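You operate a simulated robot arm through the tools that you are given. There is no shell and no other tool.

You are at the controls of a simulated robot arm. One attempt, no reset.

Task
Check the seal boxes on the window lane of the blue conveyor. At the end: the red gauge block stands where the white marker stood; the white marker stands on top of the grey protector pack; the blue oil can stands where the red gauge block stood; the brown seal box with the largest size on its label from the window lane of the blue conveyor is on the brown carton liner board; the brown seal box with the smallest size on its label from the window lane of the blue conveyor is in the teal parts tray; whatever was shut is shut again. Leave all else as you found it, and nothing knocked over.

The check looks at the end state, three seconds after you hand in, the way a careful person would. Anything else that was tipped, shoved, dropped, spilled or broken makes it a failure. Lids that push on must go on centred and level and be pressed home; caps that screw on are set level and turned clockwise until they are tight.

Robot
A 7-joint arm with a two-finger gripper, fixed in place. Base frame: the origin is at the foot of the arm, x ahead of it, y to its left, z up; the work surface is at about z = 80. Lengths are in cm, angles in degrees, forces in N, time in s.
With the tool pointing down near the work surface it reaches from about 34 to 72 cm from the base axis. Its first joint turns from -66.0 to 66.0 degrees. Payload 2.45 kg.
Tool frame: the origin (TCP) lies between the finger pads and is the grasp point; the fingertips stand 2.6 cm ahead of it; z points along the fingers, y is the line along which they close. Largest opening 9.6 cm; the body of the gripper starts 6.9 cm behind the TCP.
Orientation is told as [roll, pitch, yaw] about the base's x, y, z axes, in that order, counted from this pose: with the fingers straight down and closing along the base's y, the tool's x points along the base's -x, its y along +y and its z along -z.

Tools
- The arm moves only by the tool servo_tool. Its argument "targets" is a list of rows, each a list of 7 numbers: the shift along the tool's x, y, z in units of 40 mm (1.0 is 40 mm), then the turn, a rotation vector about the tool's x, y, z in units of 4 degrees (1.0 is 4 degrees), then the opening in per cent of the stroke, from 0 (shut) to 100 (fully open). In form: [[dx, dy, dz, rx, ry, rz, gripper], ...]. A call has 1 to 20 rows; each row shifts and turns the commanded pose from where the row before left it, along the tool's axes as they then stand. A call with a number of a shift or a turn outside -1 to 1 is refused whole. Each row takes 0.2 s and may step no farther than 5 cm and 8.6 degrees from the row before; otherwise, or with a gripper value out of range, the whole call is refused. A pose out of reach is approached as far as the arm can. The call stops where the force on the tool passes 40 N (or 10 N more than at its start, if that is more) or the arm is blocked; 0.2 s more then pass. Each finger halts on what it meets, pressing with about 36 N; the grip force reading is that of the motor and also rises with nothing between the fingers. The clock runs only during rows and for 0.2 s after the last one: add rows that do not move to give the fingers time. The reply holds the time, the measured pose of the TCP, the force on the tool along the base axes, the opening and the grip force, in the units named above and with some noise, with the torque about the TCP (base axes, N m) and any sound that the robot's microphone picked up.
- Cameras (640 x 400 px; columns grow to the right, rows downward): "scene" is fixed at [14.45, -38.01, 141.64]; the picture's right is [0.92, -0.39, 0.00], its down [-0.24, -0.57, -0.79] and it looks along [0.30, 0.73, -0.61] (base axes); focal length 329 px, centre (320, 200). "wrist" rides on the gripper at [8.2, 0.3, -9.8] in the tool frame; the picture's right is [-0.04, 1.00, 0.00], its down [-0.73, -0.03, -0.68] and it looks along [-0.68, -0.03, 0.73] (tool axes); focal length 256 px, centre (320, 200). There is no depth. A picture from a camera that has moved, and an enlarged one, comes with that camera's place and axes in the base frame and with its lens.
- capture(camera): a new picture of that camera. The clock stands still meanwhile.
- close_up(camera, box): a new picture of the part [left, top, right, bottom] of that camera's present view, enlarged. The clock stands still meanwhile.
- job_done(): hands the job in; it is judged then, once.

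Nothing tells you positions but the pictures and the camera data. Unless the task says otherwise, let go and move clear before handing in.

The tools are called after "Request:" as a command line: name --pt "numbers of a row" for each row, then --argument value for the rest, lists and objects as JSON in quotes. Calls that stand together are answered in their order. servo_tool: Moves the arm, as the interface text tells. Its arguments: {"type":"object","properties":{"targets":{"type":"array"}},"required":["targets"]} The other tools are called the same way: capture (camera) takes a picture; close_up (camera, box) takes an enlarged picture of a part of a camera's view; job_done () hands the job in.

At the start:

```text
clock: 0.0
tool_pos: [44.89, 8.31, 116.54]
tcp_rot: [0.0, 0.1, 0.0]
wrist_force: [-0.3, -1.0, 0.1]
wrist_torque: [-0.01, 0.01, 0.01]
grip_width: 9.59
finger_force: 0.0
```

scene: 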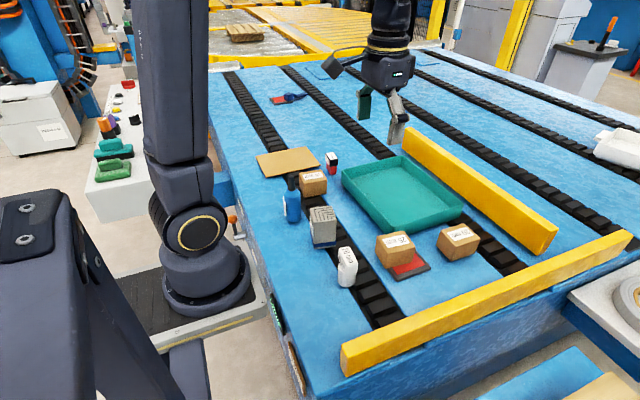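
wrist: 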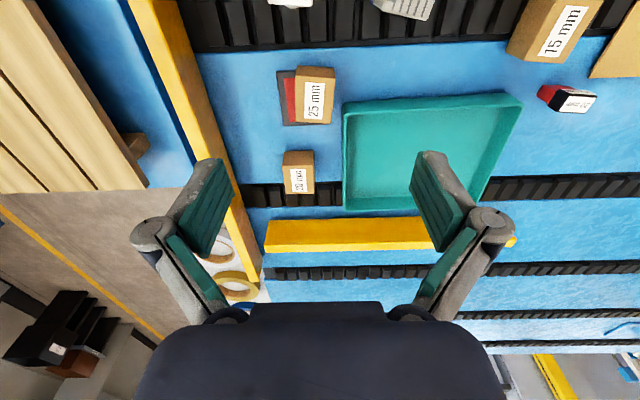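

I see a blue conveyor with a teal tray, three brown boxes, a grey pack, a white marker, a blue can and a small red block. I'll look closer before I move anything.

Request:
close_up --camera "scene" --box '[240, 130, 400, 230]'

Request:
close_up --camera "scene" --box '[320, 190, 500, 302]'

Request:
close_up --camera "scene" --box '[260, 190, 380, 300]'

Request:
close_up --camera "wrist" --box '[240, 0, 640, 220]'

```text
4.00 times, centred on (320, 180) of scene
camera zoom: at [14.45, -38.01, 141.64], right [0.92, -0.39, 0.0], down [-0.24, -0.57, -0.79], along [0.3, 0.73, -0.61], focal length 1318 px, centre (320, 280)
```

zoom: 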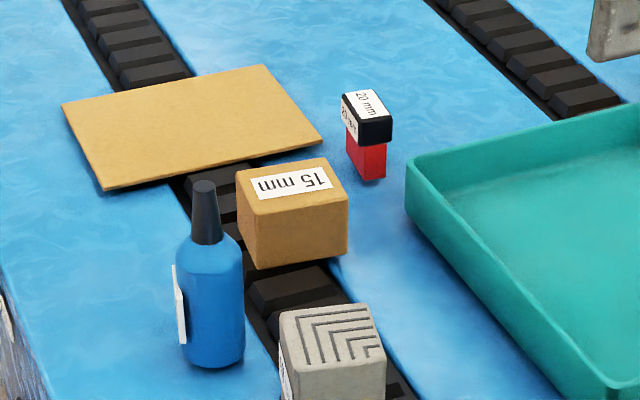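

```text
3.56 times, centred on (410, 246) of scene
camera zoom: at [14.45, -38.01, 141.64], right [0.92, -0.39, 0.0], down [-0.24, -0.57, -0.79], along [0.3, 0.73, -0.61], focal length 1171 px, centre (0, 36)
```

zoom: 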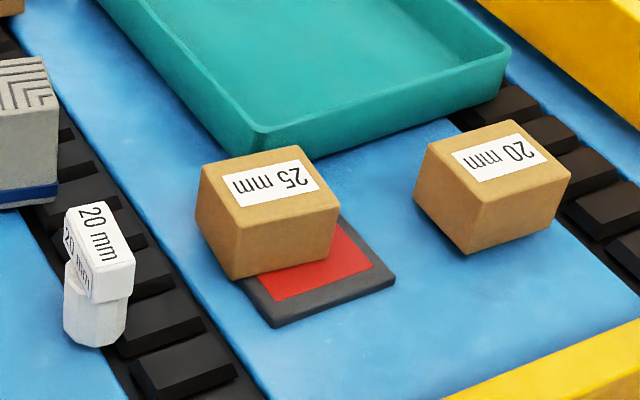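

```text
3.64 times, centred on (320, 245) of scene
camera zoom: at [14.45, -38.01, 141.64], right [0.92, -0.39, 0.0], down [-0.24, -0.57, -0.79], along [0.3, 0.73, -0.61], focal length 1198 px, centre (320, 36)
```

zoom: 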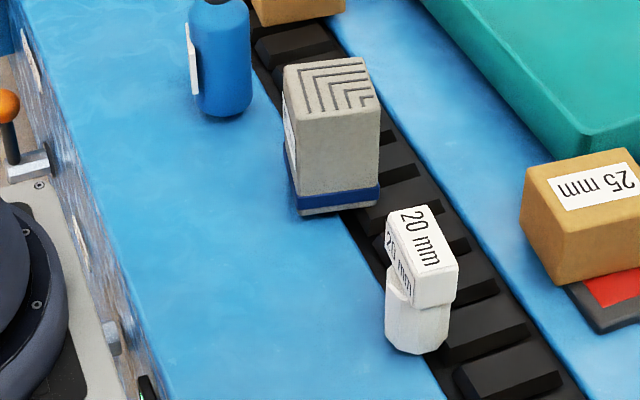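

```text
1.60 times, centred on (440, 110) of wrist
camera zoom: at [36.72, 8.49, 126.3], right [0.04, 1.0, 0.0], down [0.73, -0.03, 0.68], along [0.68, -0.03, -0.73], focal length 410 px, centre (128, 344)
```

zoom: 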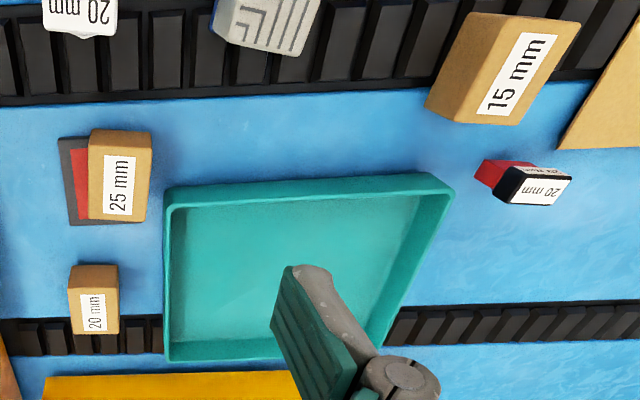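

I'll look over the rest of the scene for more boxes, lids, signs and lane marks.

Request:
close_up --camera "scene" --box '[0, 0, 220, 138]'

Request:
close_up --camera "scene" --box '[200, 0, 420, 138]'

Request:
close_up --camera "scene" --box '[420, 0, 640, 138]'

Request:
close_up --camera "scene" --box '[420, 120, 640, 258]'

Request:
close_up --camera "scene" --box '[420, 262, 640, 400]'

Request:
close_up --camera "scene" --box '[200, 262, 420, 400]'

Request:
close_up --camera "wrist" --box '[0, 0, 320, 200]'

Request:
close_up --camera "wrist" --box '[440, 200, 640, 400]'

```text
2.90 times, centred on (110, 69) of scene
camera zoom: at [14.45, -38.01, 141.64], right [0.92, -0.39, 0.0], down [-0.24, -0.57, -0.79], along [0.3, 0.73, -0.61], focal length 955 px, centre (929, 580)
```

zoom: 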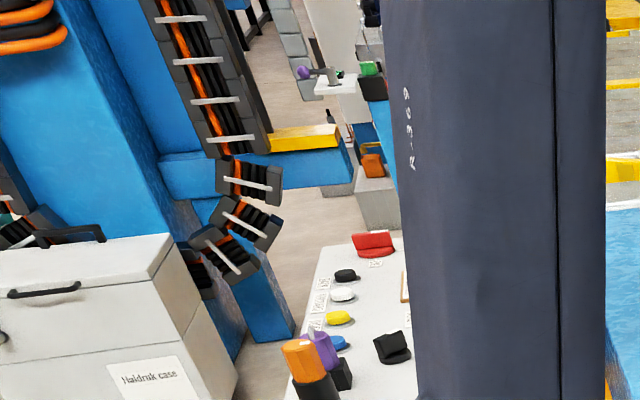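

```text
2.90 times, centred on (310, 69) of scene
camera zoom: at [14.45, -38.01, 141.64], right [0.92, -0.39, 0.0], down [-0.24, -0.57, -0.79], along [0.3, 0.73, -0.61], focal length 955 px, centre (349, 580)
```

zoom: 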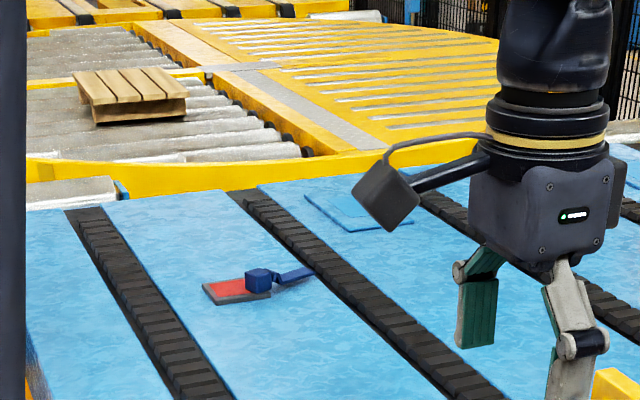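

```text
2.90 times, centred on (530, 69) of scene
camera zoom: at [14.45, -38.01, 141.64], right [0.92, -0.39, 0.0], down [-0.24, -0.57, -0.79], along [0.3, 0.73, -0.61], focal length 955 px, centre (-289, 580)
```

zoom: 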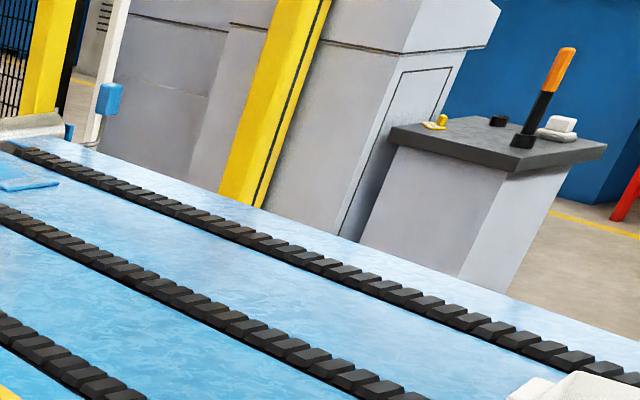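

```text
2.90 times, centred on (530, 189) of scene
camera zoom: at [14.45, -38.01, 141.64], right [0.92, -0.39, 0.0], down [-0.24, -0.57, -0.79], along [0.3, 0.73, -0.61], focal length 955 px, centre (-289, 232)
```

zoom: 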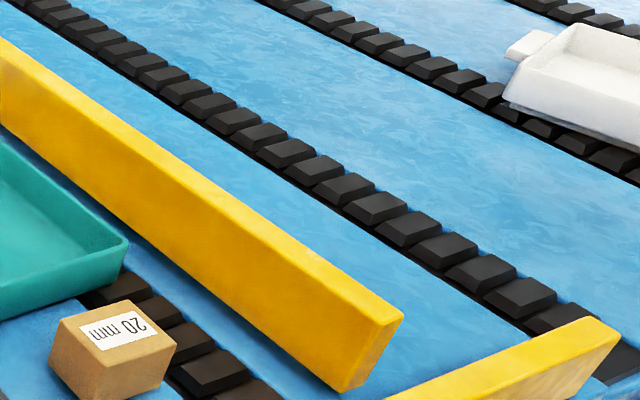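

```text
2.90 times, centred on (530, 331) of scene
camera zoom: at [14.45, -38.01, 141.64], right [0.92, -0.39, 0.0], down [-0.24, -0.57, -0.79], along [0.3, 0.73, -0.61], focal length 955 px, centre (-289, -180)
```

zoom: 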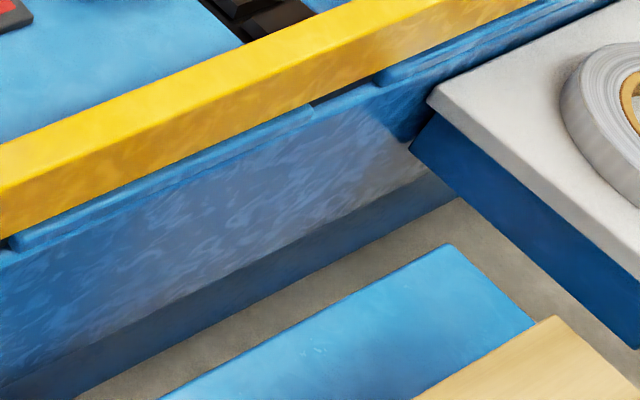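

```text
2.90 times, centred on (310, 331) of scene
camera zoom: at [14.45, -38.01, 141.64], right [0.92, -0.39, 0.0], down [-0.24, -0.57, -0.79], along [0.3, 0.73, -0.61], focal length 955 px, centre (349, -180)
```

zoom: 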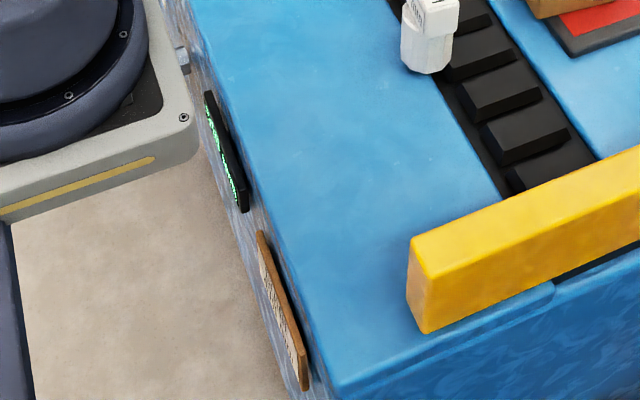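

```text
2.00 times, centred on (160, 100) of wrist
camera zoom: at [36.72, 8.49, 126.3], right [0.04, 1.0, 0.0], down [0.73, -0.03, 0.68], along [0.68, -0.03, -0.73], focal length 512 px, centre (640, 400)
```

zoom: 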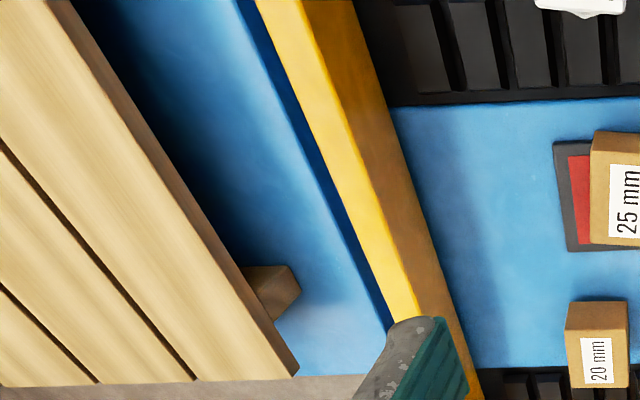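

```text
2.00 times, centred on (540, 300) of wrist
camera zoom: at [36.72, 8.49, 126.3], right [0.04, 1.0, 0.0], down [0.73, -0.03, 0.68], along [0.68, -0.03, -0.73], focal length 512 px, centre (-120, 0)
```

zoom: 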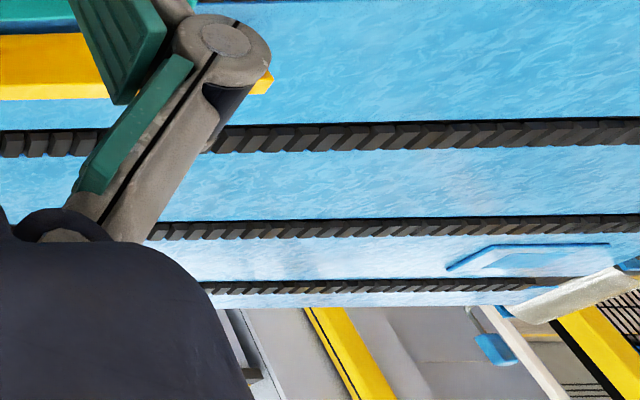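

The three seal boxes read 15, 20 and 25 mm, so 25 mm goes to the liner board and 15 mm goes to the tray. Next I'll move the wrist camera over the white marker and grey pack to measure them.

Request:
servo_tool --pt "0.43 -0.1 0.7 0 0 0 100" --pt "0.43 -0.1 0.7 0 0 0 100" --pt "0.43 -0.1 0.7 0 0 0 100" --pt "0.43 -0.1 0.7 0 0 0 100" --pt "0 0 0 0 0 0 100"

Request:
capture --camera "wrist"

```text
clock: 1.2
tool_pos: [37.95, 6.67, 105.14]
tcp_rot: [0.1, 0.0, 0.0]
wrist_force: [1.0, 0.4, -0.4]
wrist_torque: [0.02, -0.01, 0.03]
grip_width: 9.6
finger_force: 0.1
```

```text
taken
camera wrist: at [29.76, 6.94, 114.96], right [0.04, 1.0, 0.0], down [0.73, -0.03, 0.68], along [0.68, -0.03, -0.73], focal length 256 px, centre (320, 200)
```

wrist: 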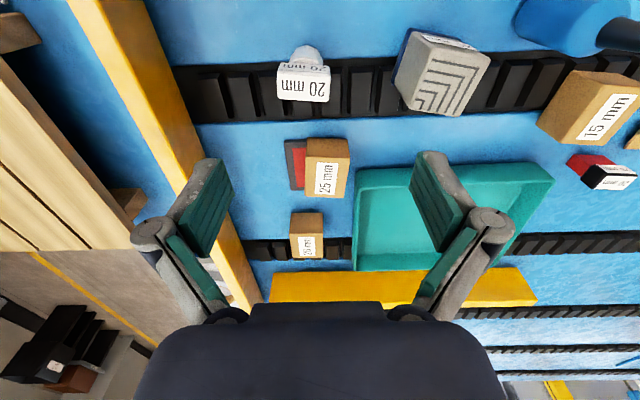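

I can see the marker at the top of the wrist view and the grey pack to its right. Zooming in to measure both.

Request:
close_up --camera "wrist" --box '[240, 20, 400, 120]'

Request:
close_up --camera "wrist" --box '[370, 10, 530, 130]'

Request:
close_up --camera "wrist" --box '[250, 120, 410, 270]'

Request:
close_up --camera "wrist" --box '[500, 0, 640, 200]'

Request:
close_up --camera "scene" --box '[320, 230, 380, 300]'

Request:
close_up --camera "scene" --box '[300, 195, 350, 255]'

```text
4.00 times, centred on (320, 70) of wrist
camera zoom: at [29.76, 6.94, 114.96], right [0.04, 1.0, 0.0], down [0.73, -0.03, 0.68], along [0.68, -0.03, -0.73], focal length 1024 px, centre (320, 720)
```

zoom: 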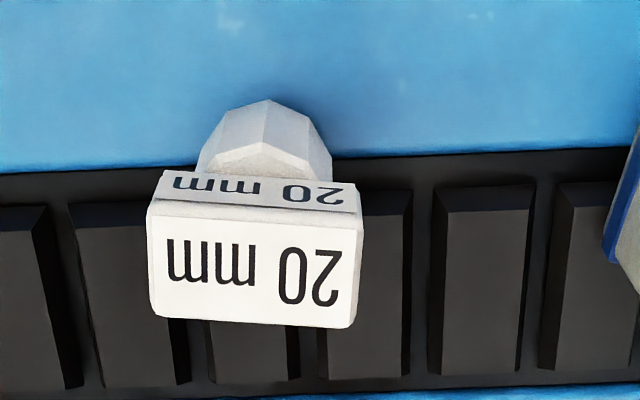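

```text
3.33 times, centred on (450, 70) of wrist
camera zoom: at [29.76, 6.94, 114.96], right [0.04, 1.0, 0.0], down [0.73, -0.03, 0.68], along [0.68, -0.03, -0.73], focal length 853 px, centre (-113, 633)
```

zoom: 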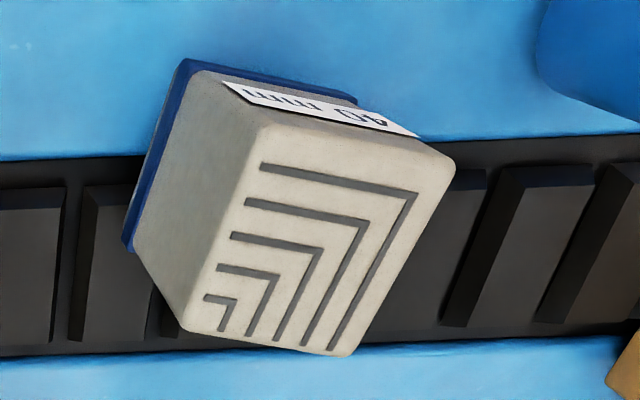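

```text
2.67 times, centred on (330, 195) of wrist
camera zoom: at [29.76, 6.94, 114.96], right [0.04, 1.0, 0.0], down [0.73, -0.03, 0.68], along [0.68, -0.03, -0.73], focal length 683 px, centre (293, 213)
```

zoom: 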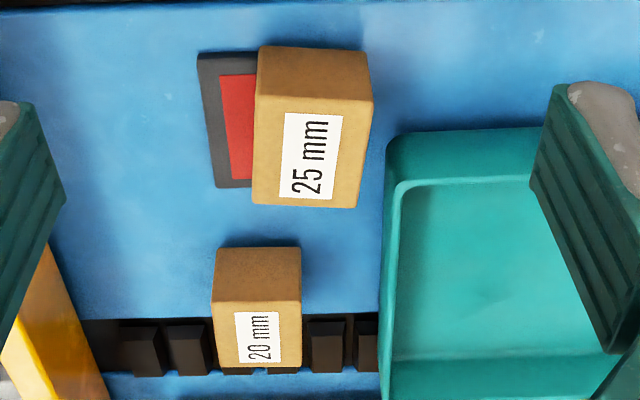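

```text
2.00 times, centred on (570, 100) of wrist
camera zoom: at [29.76, 6.94, 114.96], right [0.04, 1.0, 0.0], down [0.73, -0.03, 0.68], along [0.68, -0.03, -0.73], focal length 512 px, centre (-180, 400)
```

zoom: 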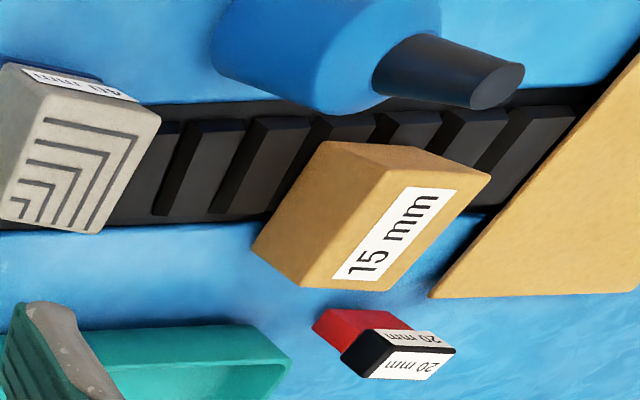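

```text
5.71 times, centred on (350, 265) of scene
camera zoom: at [14.45, -38.01, 141.64], right [0.92, -0.39, 0.0], down [-0.24, -0.57, -0.79], along [0.3, 0.73, -0.61], focal length 1883 px, centre (149, -171)
```

zoom: 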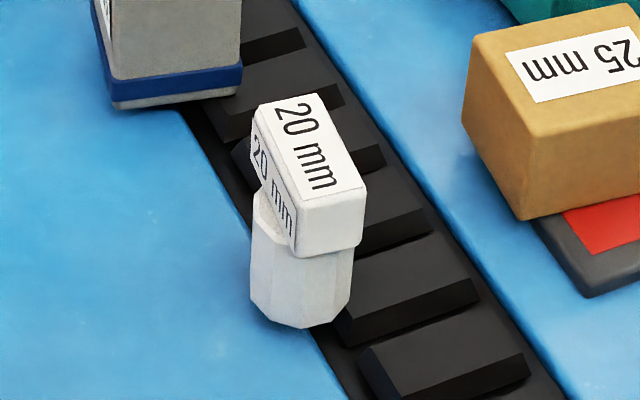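

```text
6.67 times, centred on (325, 225) of scene
camera zoom: at [14.45, -38.01, 141.64], right [0.92, -0.39, 0.0], down [-0.24, -0.57, -0.79], along [0.3, 0.73, -0.61], focal length 2196 px, centre (287, 33)
```

zoom: 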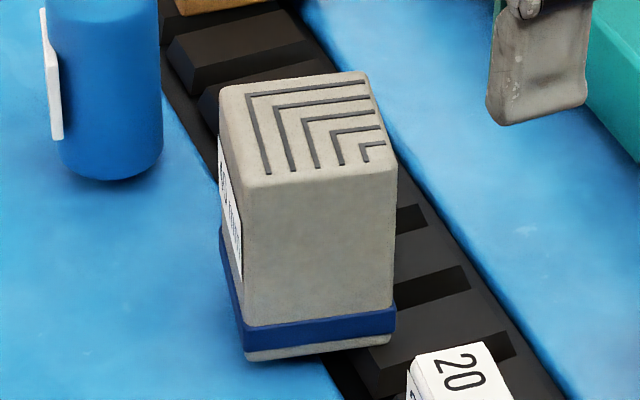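

The white marker's head is about 5.4 × 2.8 cm at roughly (39.0, 4.9), with its top at z ≈ 88.4. The grey pack's top is at about (39.1, 18.8, 89.4). I'll hover over the marker and check the alignment.

Request:
servo_tool --pt "-0.13 -0.22 0.7 0 0 0.6 100" --pt "-0.13 -0.22 0.7 0 0 0.6 100" --pt "0 0 0.5 0 0 0 100" --pt "0 0 0 0 0 0 100"

Request:
capture --camera "wrist"

Request:
close_up --camera "scene" --box '[290, 160, 410, 300]'

```text
clock: 2.2
tool_pos: [38.99, 4.73, 97.57]
tcp_rot: [0.0, -0.1, -4.8]
wrist_force: [0.4, 0.3, 0.0]
wrist_torque: [-0.01, 0.0, -0.02]
grip_width: 9.62
finger_force: 0.1
```

```text
taken
camera wrist: at [30.84, 5.81, 107.46], right [0.12, 0.99, 0.0], down [0.73, -0.09, 0.68], along [0.67, -0.08, -0.73], focal length 256 px, centre (320, 200)
```

wrist: 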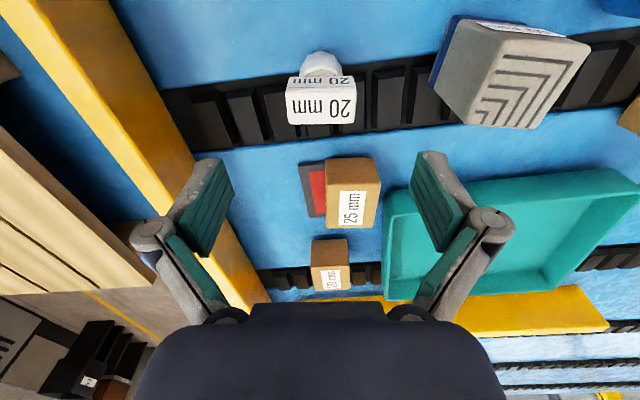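

```text
2.86 times, centred on (350, 230) of scene
camera zoom: at [14.46, -38.01, 141.64], right [0.92, -0.39, 0.0], down [-0.24, -0.57, -0.79], along [0.3, 0.73, -0.61], focal length 941 px, centre (234, 114)
```

zoom: 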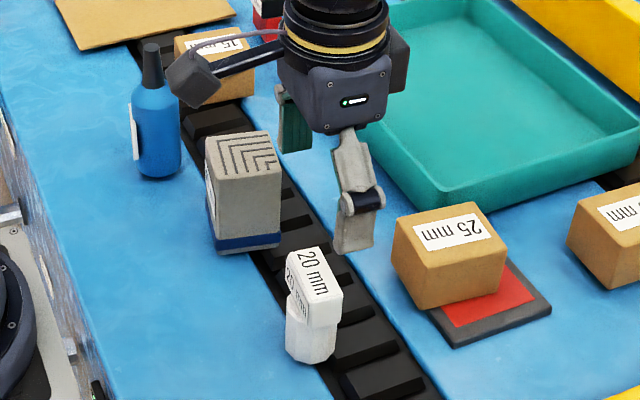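

The head looks parallel to the finger line. I'll zoom in to refine the centre before I go down.

Request:
close_up --camera "wrist" --box '[260, 40, 380, 140]'

```text
4.00 times, centred on (320, 90) of wrist
camera zoom: at [30.84, 5.81, 107.46], right [0.12, 0.99, 0.0], down [0.73, -0.09, 0.68], along [0.67, -0.08, -0.73], focal length 1024 px, centre (320, 640)
```

zoom: 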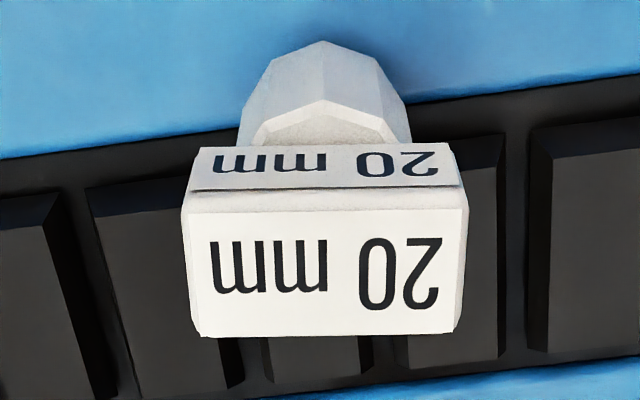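

The head is centred under the tool to within about 1 mm. Going down to grip the head, then lifting straight up.

Request:
servo_tool --pt "0.01 0.03 0.88 0 0 0 100" --pt "0 0 0.88 0 0 0 100" --pt "0 0 0.88 0 0 0 100" --pt "0 0 0 0 0 0 100"

Request:
capture --camera "wrist"

Request:
close_up --camera "scene" --box '[290, 160, 410, 300]'

```text
clock: 3.2
tool_pos: [38.99, 5.06, 87.04]
tcp_rot: [0.1, -0.1, -4.8]
wrist_force: [-1.6, 0.4, 0.2]
wrist_torque: [0.03, 0.02, -0.02]
grip_width: 9.61
finger_force: 0.1
```

```text
taken
camera wrist: at [30.85, 5.99, 96.94], right [0.12, 0.99, 0.0], down [0.73, -0.09, 0.68], along [0.67, -0.08, -0.73], focal length 256 px, centre (320, 200)
```

wrist: 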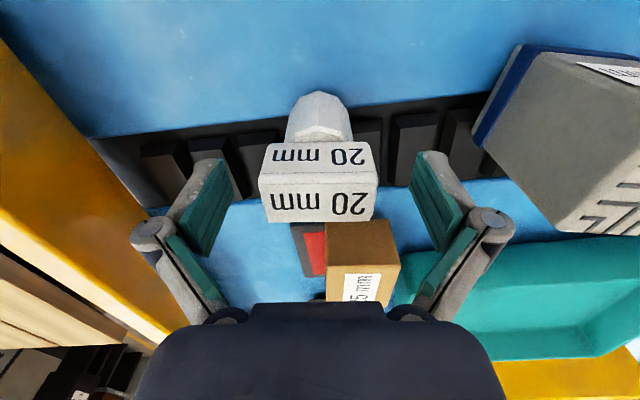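

```text
2.86 times, centred on (350, 230) of scene
camera zoom: at [14.46, -38.01, 141.64], right [0.92, -0.39, 0.0], down [-0.24, -0.57, -0.79], along [0.3, 0.73, -0.61], focal length 941 px, centre (234, 114)
```

zoom: 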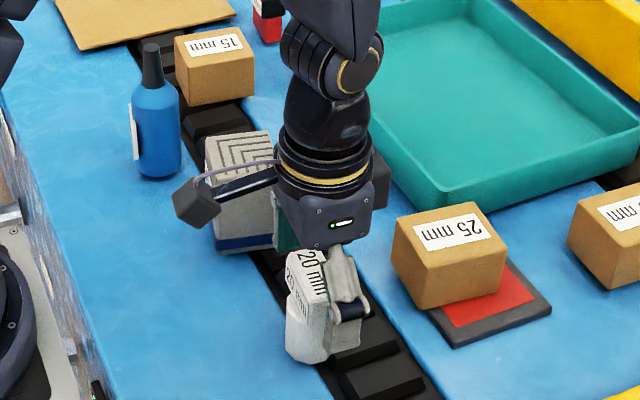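

The fingers straddle the marker head evenly. Closing, then a small test lift.

Request:
servo_tool --pt "0 0 0 0 0 0 0" --pt "0 0 0 0 0 0 0" --pt "0 0 0 0 0 0 0" --pt "0 0 0 0 0 0 0" --pt "0 0 0 0 0 0 0"

Request:
servo_tool --pt "0 0 -0.25 0 0 0 0" --pt "0 0 -0.25 0 0 0 0" --pt "0 0 0 0 0 0 0"

Request:
capture --camera "wrist"

Request:
close_up --camera "scene" --box '[290, 160, 410, 300]'

```text
clock: 4.4
tool_pos: [39.06, 5.07, 87.15]
tcp_rot: [0.0, 0.0, -4.8]
wrist_force: [0.0, -0.8, 4.6]
wrist_torque: [-0.05, 0.07, 0.01]
grip_width: 5.28
finger_force: 35.6
```

```text
clock: 5.2
tool_pos: [38.96, 5.04, 89.11]
tcp_rot: [0.0, 0.0, -4.9]
wrist_force: [0.9, 0.3, -0.8]
wrist_torque: [0.03, 0.01, 0.02]
grip_width: 5.3
finger_force: 36.4
```

```text
taken
camera wrist: at [30.83, 5.95, 98.97], right [0.12, 0.99, 0.0], down [0.73, -0.09, 0.68], along [0.67, -0.08, -0.73], focal length 256 px, centre (320, 200)
```

wrist: 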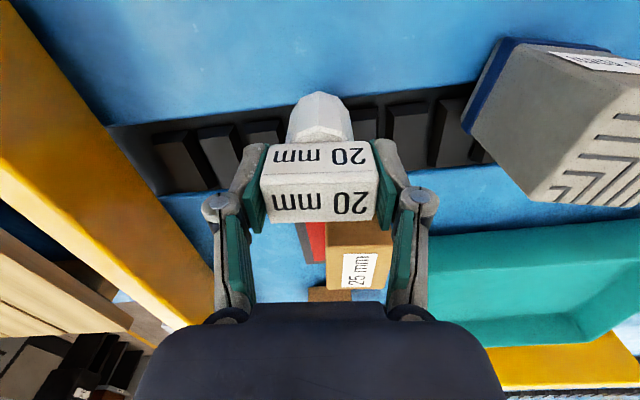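

```text
2.86 times, centred on (350, 230) of scene
camera zoom: at [14.46, -38.01, 141.64], right [0.92, -0.39, 0.0], down [-0.24, -0.57, -0.79], along [0.3, 0.73, -0.61], focal length 941 px, centre (234, 114)
```

zoom: 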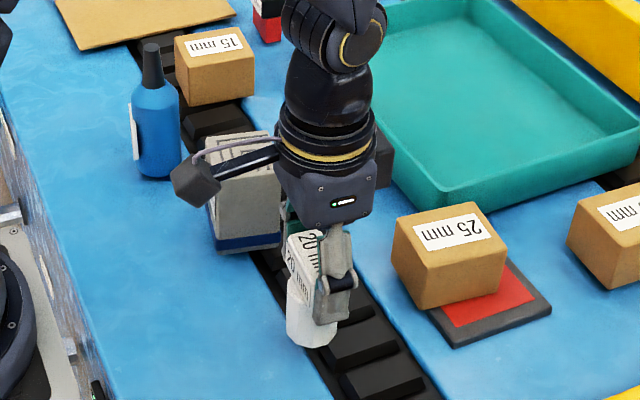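

The marker is held at 5.3 cm grip width, with its base about 7.1 cm below the TCP. I'll lift it, turn it to match the pack, and carry it over the pack.

Request:
servo_tool --pt "0 0 -1 0 0 0 0" --pt "0 0 -1 0 0 0 0" --pt "0 0 -1 0 0 0 0" --pt "0 0 0 0 0 0.86 0" --pt "0 0 0 0 0 0.86 0" --pt "0.1675 0.84 0 0 0 0 0" --pt "0.1675 0.84 0 0 0 0 0" --pt "0.1675 0.84 0 0 0 0 0" --pt "0.1675 0.84 0 0 0 0 0" --pt "0 0 0 0 0 0 0" --pt "0 0 0 0 0 0 0"

Request:
capture --camera "wrist"

Request:
close_up --camera "scene" --box '[270, 130, 390, 270]'

```text
clock: 7.6
tool_pos: [39.11, 18.91, 101.08]
tcp_rot: [0.1, 0.0, -11.7]
wrist_force: [-0.2, 0.0, -0.6]
wrist_torque: [0.03, -0.03, 0.02]
grip_width: 5.29
finger_force: 36.0
```

```text
taken
camera wrist: at [31.15, 20.75, 110.96], right [0.24, 0.97, 0.0], down [0.71, -0.18, 0.68], along [0.66, -0.16, -0.73], focal length 256 px, centre (320, 200)
```

wrist: 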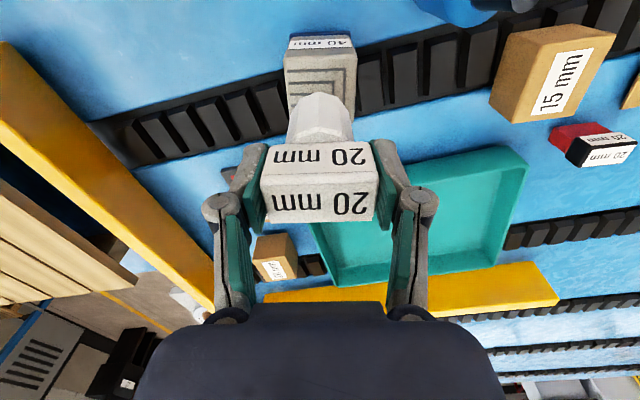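

```text
2.86 times, centred on (330, 200) of scene
camera zoom: at [14.46, -38.01, 141.64], right [0.92, -0.39, 0.0], down [-0.24, -0.57, -0.79], along [0.3, 0.73, -0.61], focal length 941 px, centre (291, 200)
```

zoom: 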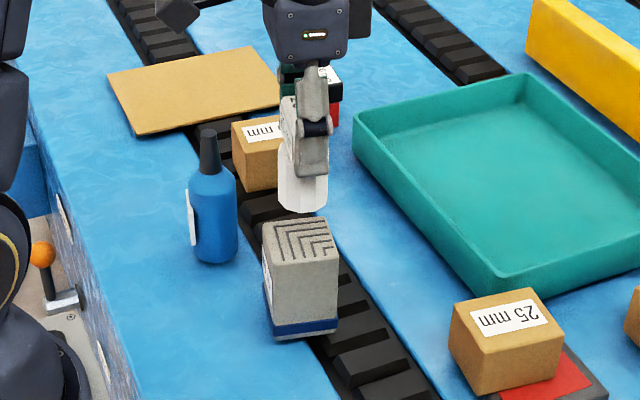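

The marker is centred over the pack in both views. Lowering it carefully now.

Request:
servo_tool --pt "0 0 0.5 0 0 0 0" --pt "0 0 0.5 0 0 0 0" --pt "0 0 0 0 0 0 0"

Request:
servo_tool --pt "0 0 0.05 0 0 0 0" --pt "0 0 0 0 0 0 0"

Request:
close_up --camera "scene" --box '[280, 150, 360, 250]'

```text
clock: 8.4
tool_pos: [39.26, 18.76, 97.11]
tcp_rot: [-0.1, 0.0, -11.7]
wrist_force: [0.3, 0.3, -1.4]
wrist_torque: [-0.04, 0.02, 0.0]
grip_width: 5.32
finger_force: 35.9
```

```text
clock: 9.0
tool_pos: [39.14, 18.79, 96.91]
tcp_rot: [-0.1, 0.0, -11.7]
wrist_force: [0.0, -0.2, -1.1]
wrist_torque: [0.02, -0.02, 0.01]
grip_width: 5.3
finger_force: 36.5
```

```text
4.00 times, centred on (320, 200) of scene
camera zoom: at [14.46, -38.01, 141.64], right [0.92, -0.39, 0.0], down [-0.24, -0.57, -0.79], along [0.3, 0.73, -0.61], focal length 1318 px, centre (320, 200)
```

zoom: 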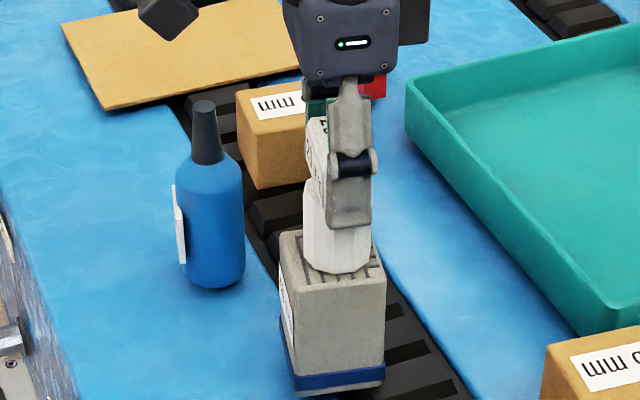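

The marker is only a few millimetres above the pack. I'll lower in small steps and watch the force.

Request:
servo_tool --pt "0 0 0.03 0 0 0 0" --pt "0 0 0 0 0 0 0"

Request:
servo_tool --pt "0 0 0.03 0 0 0 0" --pt "0 0 0 0 0 0 0"

Request:
servo_tool --pt "0 0 0.03 0 0 0 0" --pt "0 0 0 0 0 0 0"

```text
clock: 9.6
tool_pos: [39.27, 18.71, 96.83]
tcp_rot: [0.1, -0.1, -11.8]
wrist_force: [0.2, -0.2, -0.3]
wrist_torque: [-0.01, 0.01, 0.01]
grip_width: 5.33
finger_force: 36.0
```

```text
clock: 10.2
tool_pos: [38.98, 18.77, 96.74]
tcp_rot: [-0.1, -0.1, -11.6]
wrist_force: [0.6, -0.1, -1.3]
wrist_torque: [-0.03, 0.01, 0.0]
grip_width: 5.32
finger_force: 35.7
```

```text
clock: 10.8
tool_pos: [39.05, 18.63, 96.65]
tcp_rot: [0.1, 0.0, -11.8]
wrist_force: [-2.4, -0.8, 22.9]
wrist_torque: [-0.08, 0.35, 0.03]
grip_width: 5.32
finger_force: 36.1
```

Contact at z ≈ 96.65. I'll relieve the press slightly, open slowly, and rise.

Request:
servo_tool --pt "0 0 -0.015 0 0 0 0" --pt "0 0 0 0 0 0 0"

Request:
servo_tool --pt "0 0 0 0 0 0 65" --pt "0 0 0 0 0 0 80" --pt "0 0 0 0 0 0 100" --pt "0 0 0 0 0 0 100" --pt "0 0 0 0 0 0 100"

Request:
close_up --camera "scene" --box '[280, 150, 360, 250]'

Request:
capture --camera "wrist"

```text
clock: 11.4
tool_pos: [39.12, 18.75, 96.69]
tcp_rot: [0.2, -0.1, -11.7]
wrist_force: [0.1, 0.9, 16.4]
wrist_torque: [0.1, 0.06, 0.01]
grip_width: 5.33
finger_force: 35.9
```

```text
clock: 12.6
tool_pos: [39.08, 18.62, 96.72]
tcp_rot: [0.0, 0.0, -11.7]
wrist_force: [1.3, -1.0, 0.8]
wrist_torque: [0.01, 0.0, -0.02]
grip_width: 9.58
finger_force: 0.1
```

```text
4.00 times, centred on (320, 200) of scene
camera zoom: at [14.45, -38.01, 141.64], right [0.92, -0.39, 0.0], down [-0.24, -0.57, -0.79], along [0.3, 0.73, -0.61], focal length 1318 px, centre (320, 200)
```

zoom: 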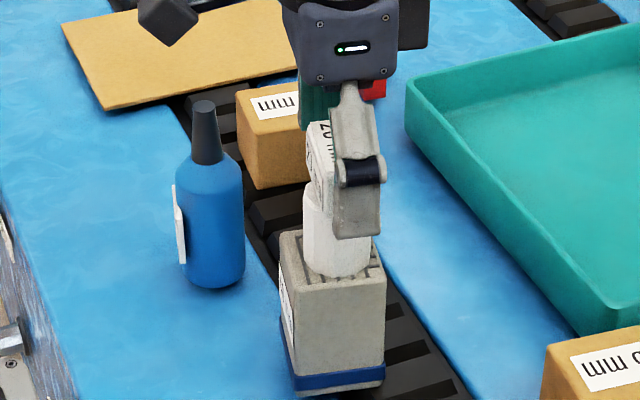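

```text
taken
camera wrist: at [31.15, 20.59, 106.45], right [0.24, 0.97, 0.0], down [0.71, -0.18, 0.68], along [0.66, -0.16, -0.73], focal length 256 px, centre (320, 200)
```

wrist: 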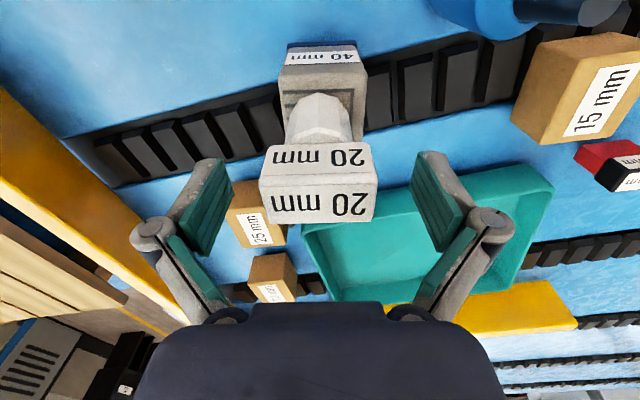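

The marker is standing on the pack on its own. I'll rise and move over toward the red gauge block, the 15 mm box and the can to measure them.

Request:
servo_tool --pt "0 0 -0.5 0 0 0 100" --pt "0 0 -0.8 0 0 0 100" --pt "0 0 -0.8 0 0 -0.975 100" --pt "0 0 -0.8 0 0 -0.975 100" --pt "0 0 0 0 0 -0.975 100" --pt "-0.25 0.8 0 0 0 0 100" --pt "-0.25 0.8 0 0 0 0 100" --pt "-0.25 0.8 0 0 0 0 100" --pt "-0.25 0.8 0 0 0 0 100" --pt "-0.25 0.8 0 0 0 0 100" --pt "-0.25 0.8 0 0 0 0 100" --pt "0 0 0 0 0 0 100"

Request:
capture --camera "wrist"

Request:
capture --camera "scene"

```text
clock: 15.2
tool_pos: [45.12, 37.88, 108.32]
tcp_rot: [0.0, 0.1, 0.0]
wrist_force: [-0.6, 0.2, 0.1]
wrist_torque: [-0.02, -0.01, 0.01]
grip_width: 9.6
finger_force: 0.1
```

```text
taken
camera wrist: at [36.93, 38.12, 118.06], right [0.04, 1.0, 0.0], down [0.73, -0.03, 0.68], along [0.68, -0.03, -0.73], focal length 256 px, centre (320, 200)
```

wrist: 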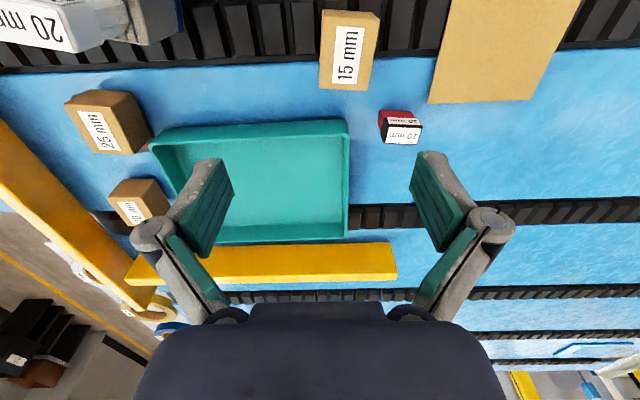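

```text
taken
```

scene: 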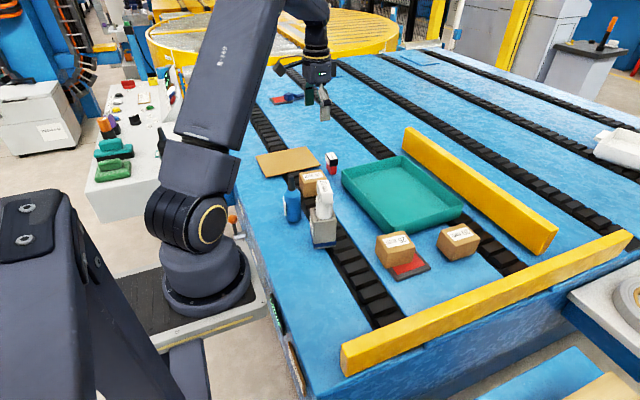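

The white marker stays upright on the pack. Zooming in on the red block and the 15 mm box.

Request:
close_up --camera "wrist" --box '[360, 90, 440, 160]'

Request:
close_up --camera "scene" --box '[310, 140, 350, 185]'

Request:
close_up --camera "wrist" --box '[300, 0, 420, 110]'

Request:
close_up --camera "scene" --box '[270, 150, 350, 230]'

```text
5.71 times, centred on (400, 125) of wrist
camera zoom: at [36.93, 38.12, 118.06], right [0.04, 1.0, 0.0], down [0.73, -0.03, 0.68], along [0.68, -0.03, -0.73], focal length 1463 px, centre (-137, 629)
```

zoom: 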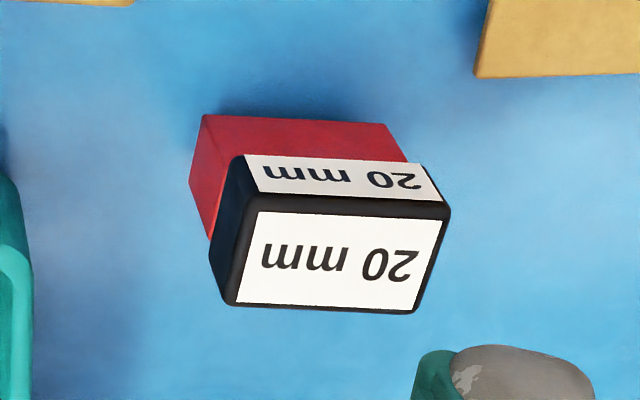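

```text
8.89 times, centred on (330, 162) of scene
camera zoom: at [14.46, -38.01, 141.64], right [0.92, -0.39, 0.0], down [-0.24, -0.57, -0.79], along [0.3, 0.73, -0.61], focal length 2928 px, centre (231, 533)
```

zoom: 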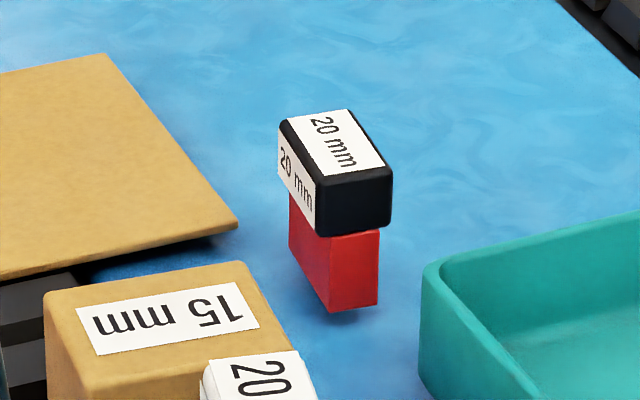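

```text
3.64 times, centred on (360, 55) of wrist
camera zoom: at [36.93, 38.12, 118.06], right [0.04, 1.0, 0.0], down [0.73, -0.03, 0.68], along [0.68, -0.03, -0.73], focal length 931 px, centre (174, 727)
```

zoom: 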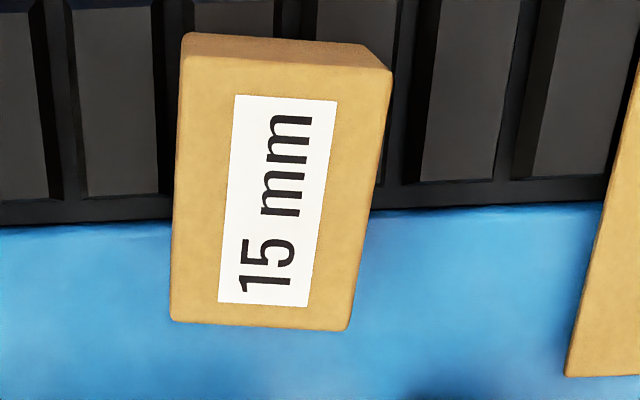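

```text
5.00 times, centred on (310, 190) of scene
camera zoom: at [14.46, -38.01, 141.64], right [0.92, -0.39, 0.0], down [-0.24, -0.57, -0.79], along [0.3, 0.73, -0.61], focal length 1647 px, centre (370, 250)
```

zoom: 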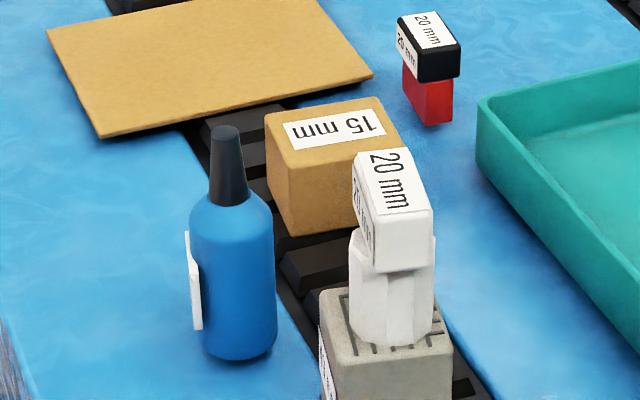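

The red gauge block is about 4.8 × 2.9 cm at roughly (54.9, 48.7), with its top at z ≈ 86 and a yaw of about −5°. That's a radius of about 73 cm, near the reach limit, so I'll test whether the arm gets there at a safe height.

Request:
servo_tool --pt "-0.615 0.676 0.4 0 0 0 100" --pt "-0.615 0.676 0.4 0 0 0 100" --pt "-0.615 0.676 0.4 0 0 0 100" --pt "-0.615 0.676 0.4 0 0 0 100" --pt "0 0 0.4 0 0 0.675 100" --pt "0 0 0 0 0 0.675 100" --pt "0 0 0 0 0 0 100" --pt "0 0 0 0 0 0 100"

Request:
capture --camera "wrist"

Request:
capture --camera "scene"

```text
clock: 17.0
tool_pos: [52.51, 44.9, 100.45]
tcp_rot: [0.0, 0.1, -5.4]
wrist_force: [-0.2, 0.1, -0.6]
wrist_torque: [-0.01, 0.0, 0.01]
grip_width: 9.61
finger_force: 0.0
out of reach, approached as far as the arm can: row 3, 4
```

```text
taken
camera wrist: at [44.49, 45.93, 110.42], right [0.13, 0.99, 0.0], down [0.73, -0.1, 0.68], along [0.67, -0.09, -0.73], focal length 256 px, centre (320, 200)
```

wrist: 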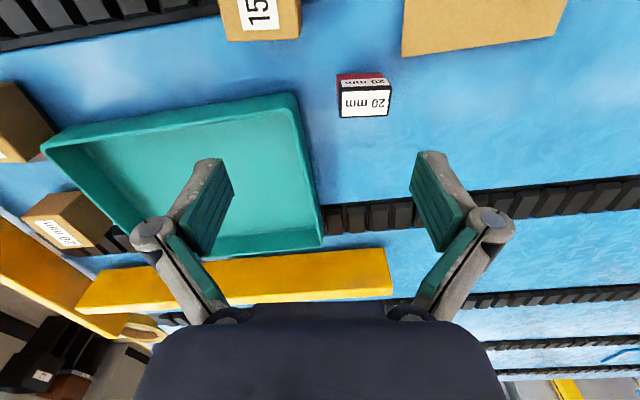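

```text
taken
```

scene: 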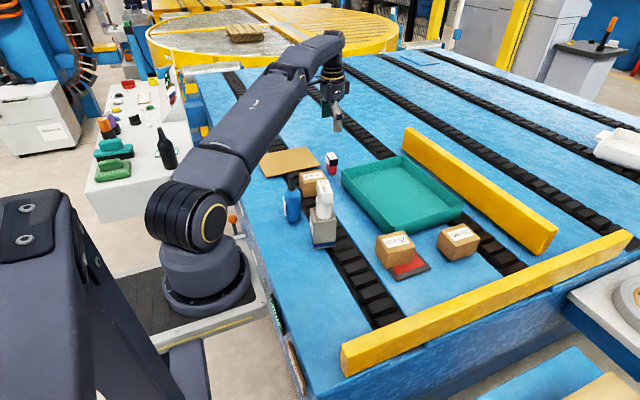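

Held vertical, the arm stops short of the block at this height. Pitching the tool about the finger line keeps the pads flush with the block's side faces and gains reach, so I'll pitch it about 15° outward.

Request:
servo_tool --pt "0 0 0 0 -0.94 0 100" --pt "0 0 0 0 -0.94 0 100" --pt "0 0 0 0 -0.94 0 85" --pt "0 0 0 0 -0.93 0 75" --pt "0 0 0 0 0 0 75" --pt "0 0 0 0 0 0 75"

```text
clock: 18.4
tool_pos: [52.52, 44.93, 100.5]
tcp_rot: [0.0, -15.0, -5.4]
wrist_force: [-0.4, 0.3, 0.1]
wrist_torque: [-0.04, 0.0, 0.0]
grip_width: 7.21
finger_force: 0.0
```

Request:
servo_tool --pt "-0.023 0.332 0.567 0 0 0 75" --pt "-0.023 0.332 0.567 0 0 0 75" --pt "-0.023 0.332 0.567 0 0 0 75" --pt "0 0 0 0 0 0 75"

Request:
capture --camera "wrist"

Request:
close_up --camera "scene" --box '[290, 100, 380, 190]'

```text
clock: 19.4
tool_pos: [54.81, 48.42, 94.02]
tcp_rot: [-0.1, -15.0, -5.4]
wrist_force: [-0.3, -0.3, 0.4]
wrist_torque: [0.02, 0.01, 0.01]
grip_width: 7.2
finger_force: 0.0
out of reach, approached as far as the arm can: row 3
```

```text
taken
camera wrist: at [44.42, 49.66, 101.39], right [0.13, 0.99, 0.01], down [0.53, -0.08, 0.85], along [0.84, -0.11, -0.53], focal length 256 px, centre (320, 200)
```

wrist: 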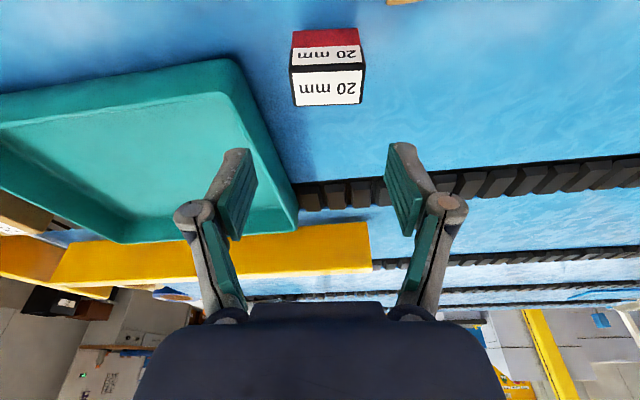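

```text
4.44 times, centred on (335, 145) of scene
camera zoom: at [14.45, -38.01, 141.64], right [0.92, -0.39, 0.0], down [-0.24, -0.57, -0.79], along [0.3, 0.73, -0.61], focal length 1464 px, centre (253, 444)
```

zoom: 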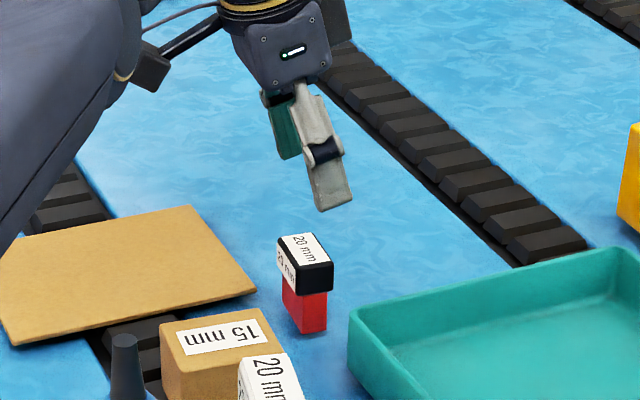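

The arm now reaches the area with the 15° pitch. Zooming in to fine-tune the alignment with the block.

Request:
close_up --camera "wrist" --box '[270, 10, 390, 120]'

```text
3.64 times, centred on (330, 65) of wrist
camera zoom: at [44.42, 49.66, 101.39], right [0.13, 0.99, 0.01], down [0.53, -0.08, 0.85], along [0.84, -0.11, -0.53], focal length 931 px, centre (284, 691)
```

zoom: 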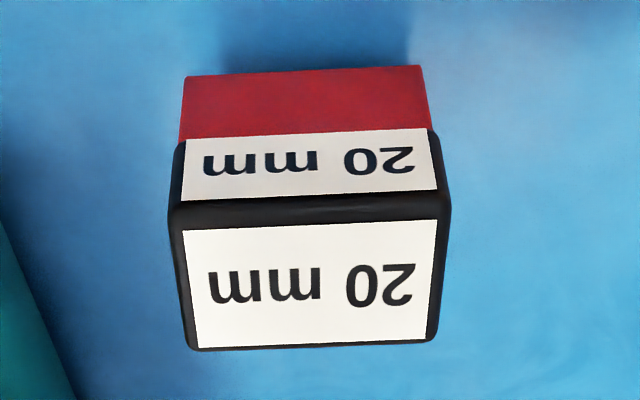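

The block is centred about 0.5 cm to the +y side, and its yaw matches the tool. Correcting for that and descending vertically with the pitched tool.

Request:
servo_tool --pt "0 0.1175 0 0 0 0 75" --pt "0.213 0 0.763 0 0 0 75" --pt "0 0 0 0 0 0 75"

Request:
capture --camera "wrist"

```text
clock: 20.2
tool_pos: [54.64, 48.62, 90.76]
tcp_rot: [0.1, -15.0, -5.4]
wrist_force: [0.9, -0.4, 0.0]
wrist_torque: [0.0, 0.05, -0.03]
grip_width: 7.19
finger_force: 0.0
out of reach, approached as far as the arm can: row 1
```

```text
taken
camera wrist: at [44.15, 49.87, 98.2], right [0.13, 0.99, 0.01], down [0.53, -0.08, 0.85], along [0.84, -0.11, -0.53], focal length 256 px, centre (320, 200)
```

wrist: 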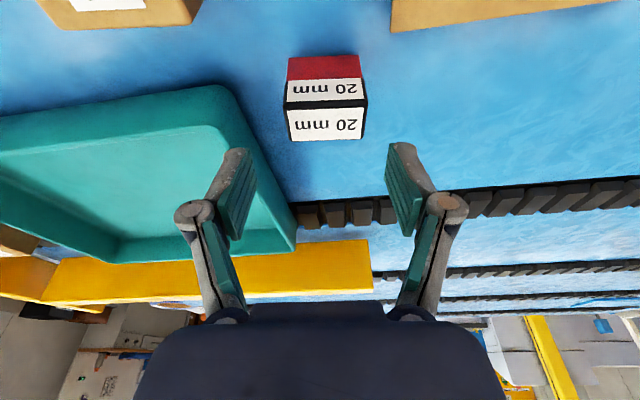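

Request:
servo_tool --pt "0.13 0.045 0.5 0 0 0 75" --pt "0.13 0.045 0.5 0 0 0 75" --pt "0 0 0 0 0 0 75"

Request:
capture --camera "wrist"

Request:
close_up --camera "scene" --box '[290, 100, 380, 190]'

```text
clock: 21.0
tool_pos: [54.36, 48.55, 86.81]
tcp_rot: [0.0, -14.9, -5.4]
wrist_force: [0.2, -0.6, -0.5]
wrist_torque: [0.03, 0.02, 0.01]
grip_width: 7.2
finger_force: 0.1
out of reach, approached as far as the arm can: row 2
```

```text
taken
camera wrist: at [43.96, 49.79, 94.14], right [0.13, 0.99, 0.01], down [0.53, -0.08, 0.85], along [0.84, -0.11, -0.53], focal length 256 px, centre (320, 200)
```

wrist: 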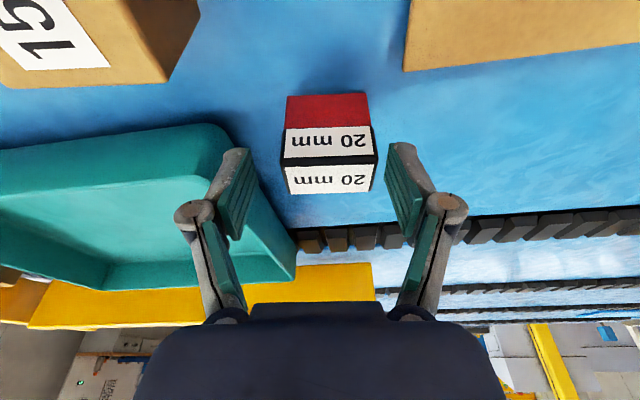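

```text
4.44 times, centred on (335, 145) of scene
camera zoom: at [14.45, -38.01, 141.64], right [0.92, -0.39, 0.0], down [-0.24, -0.57, -0.79], along [0.3, 0.73, -0.61], focal length 1464 px, centre (253, 444)
```

zoom: 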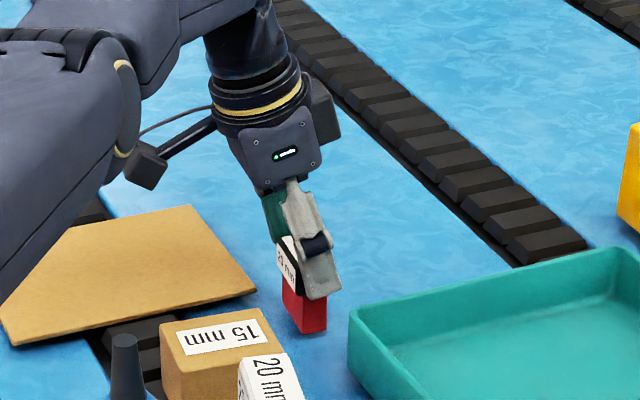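

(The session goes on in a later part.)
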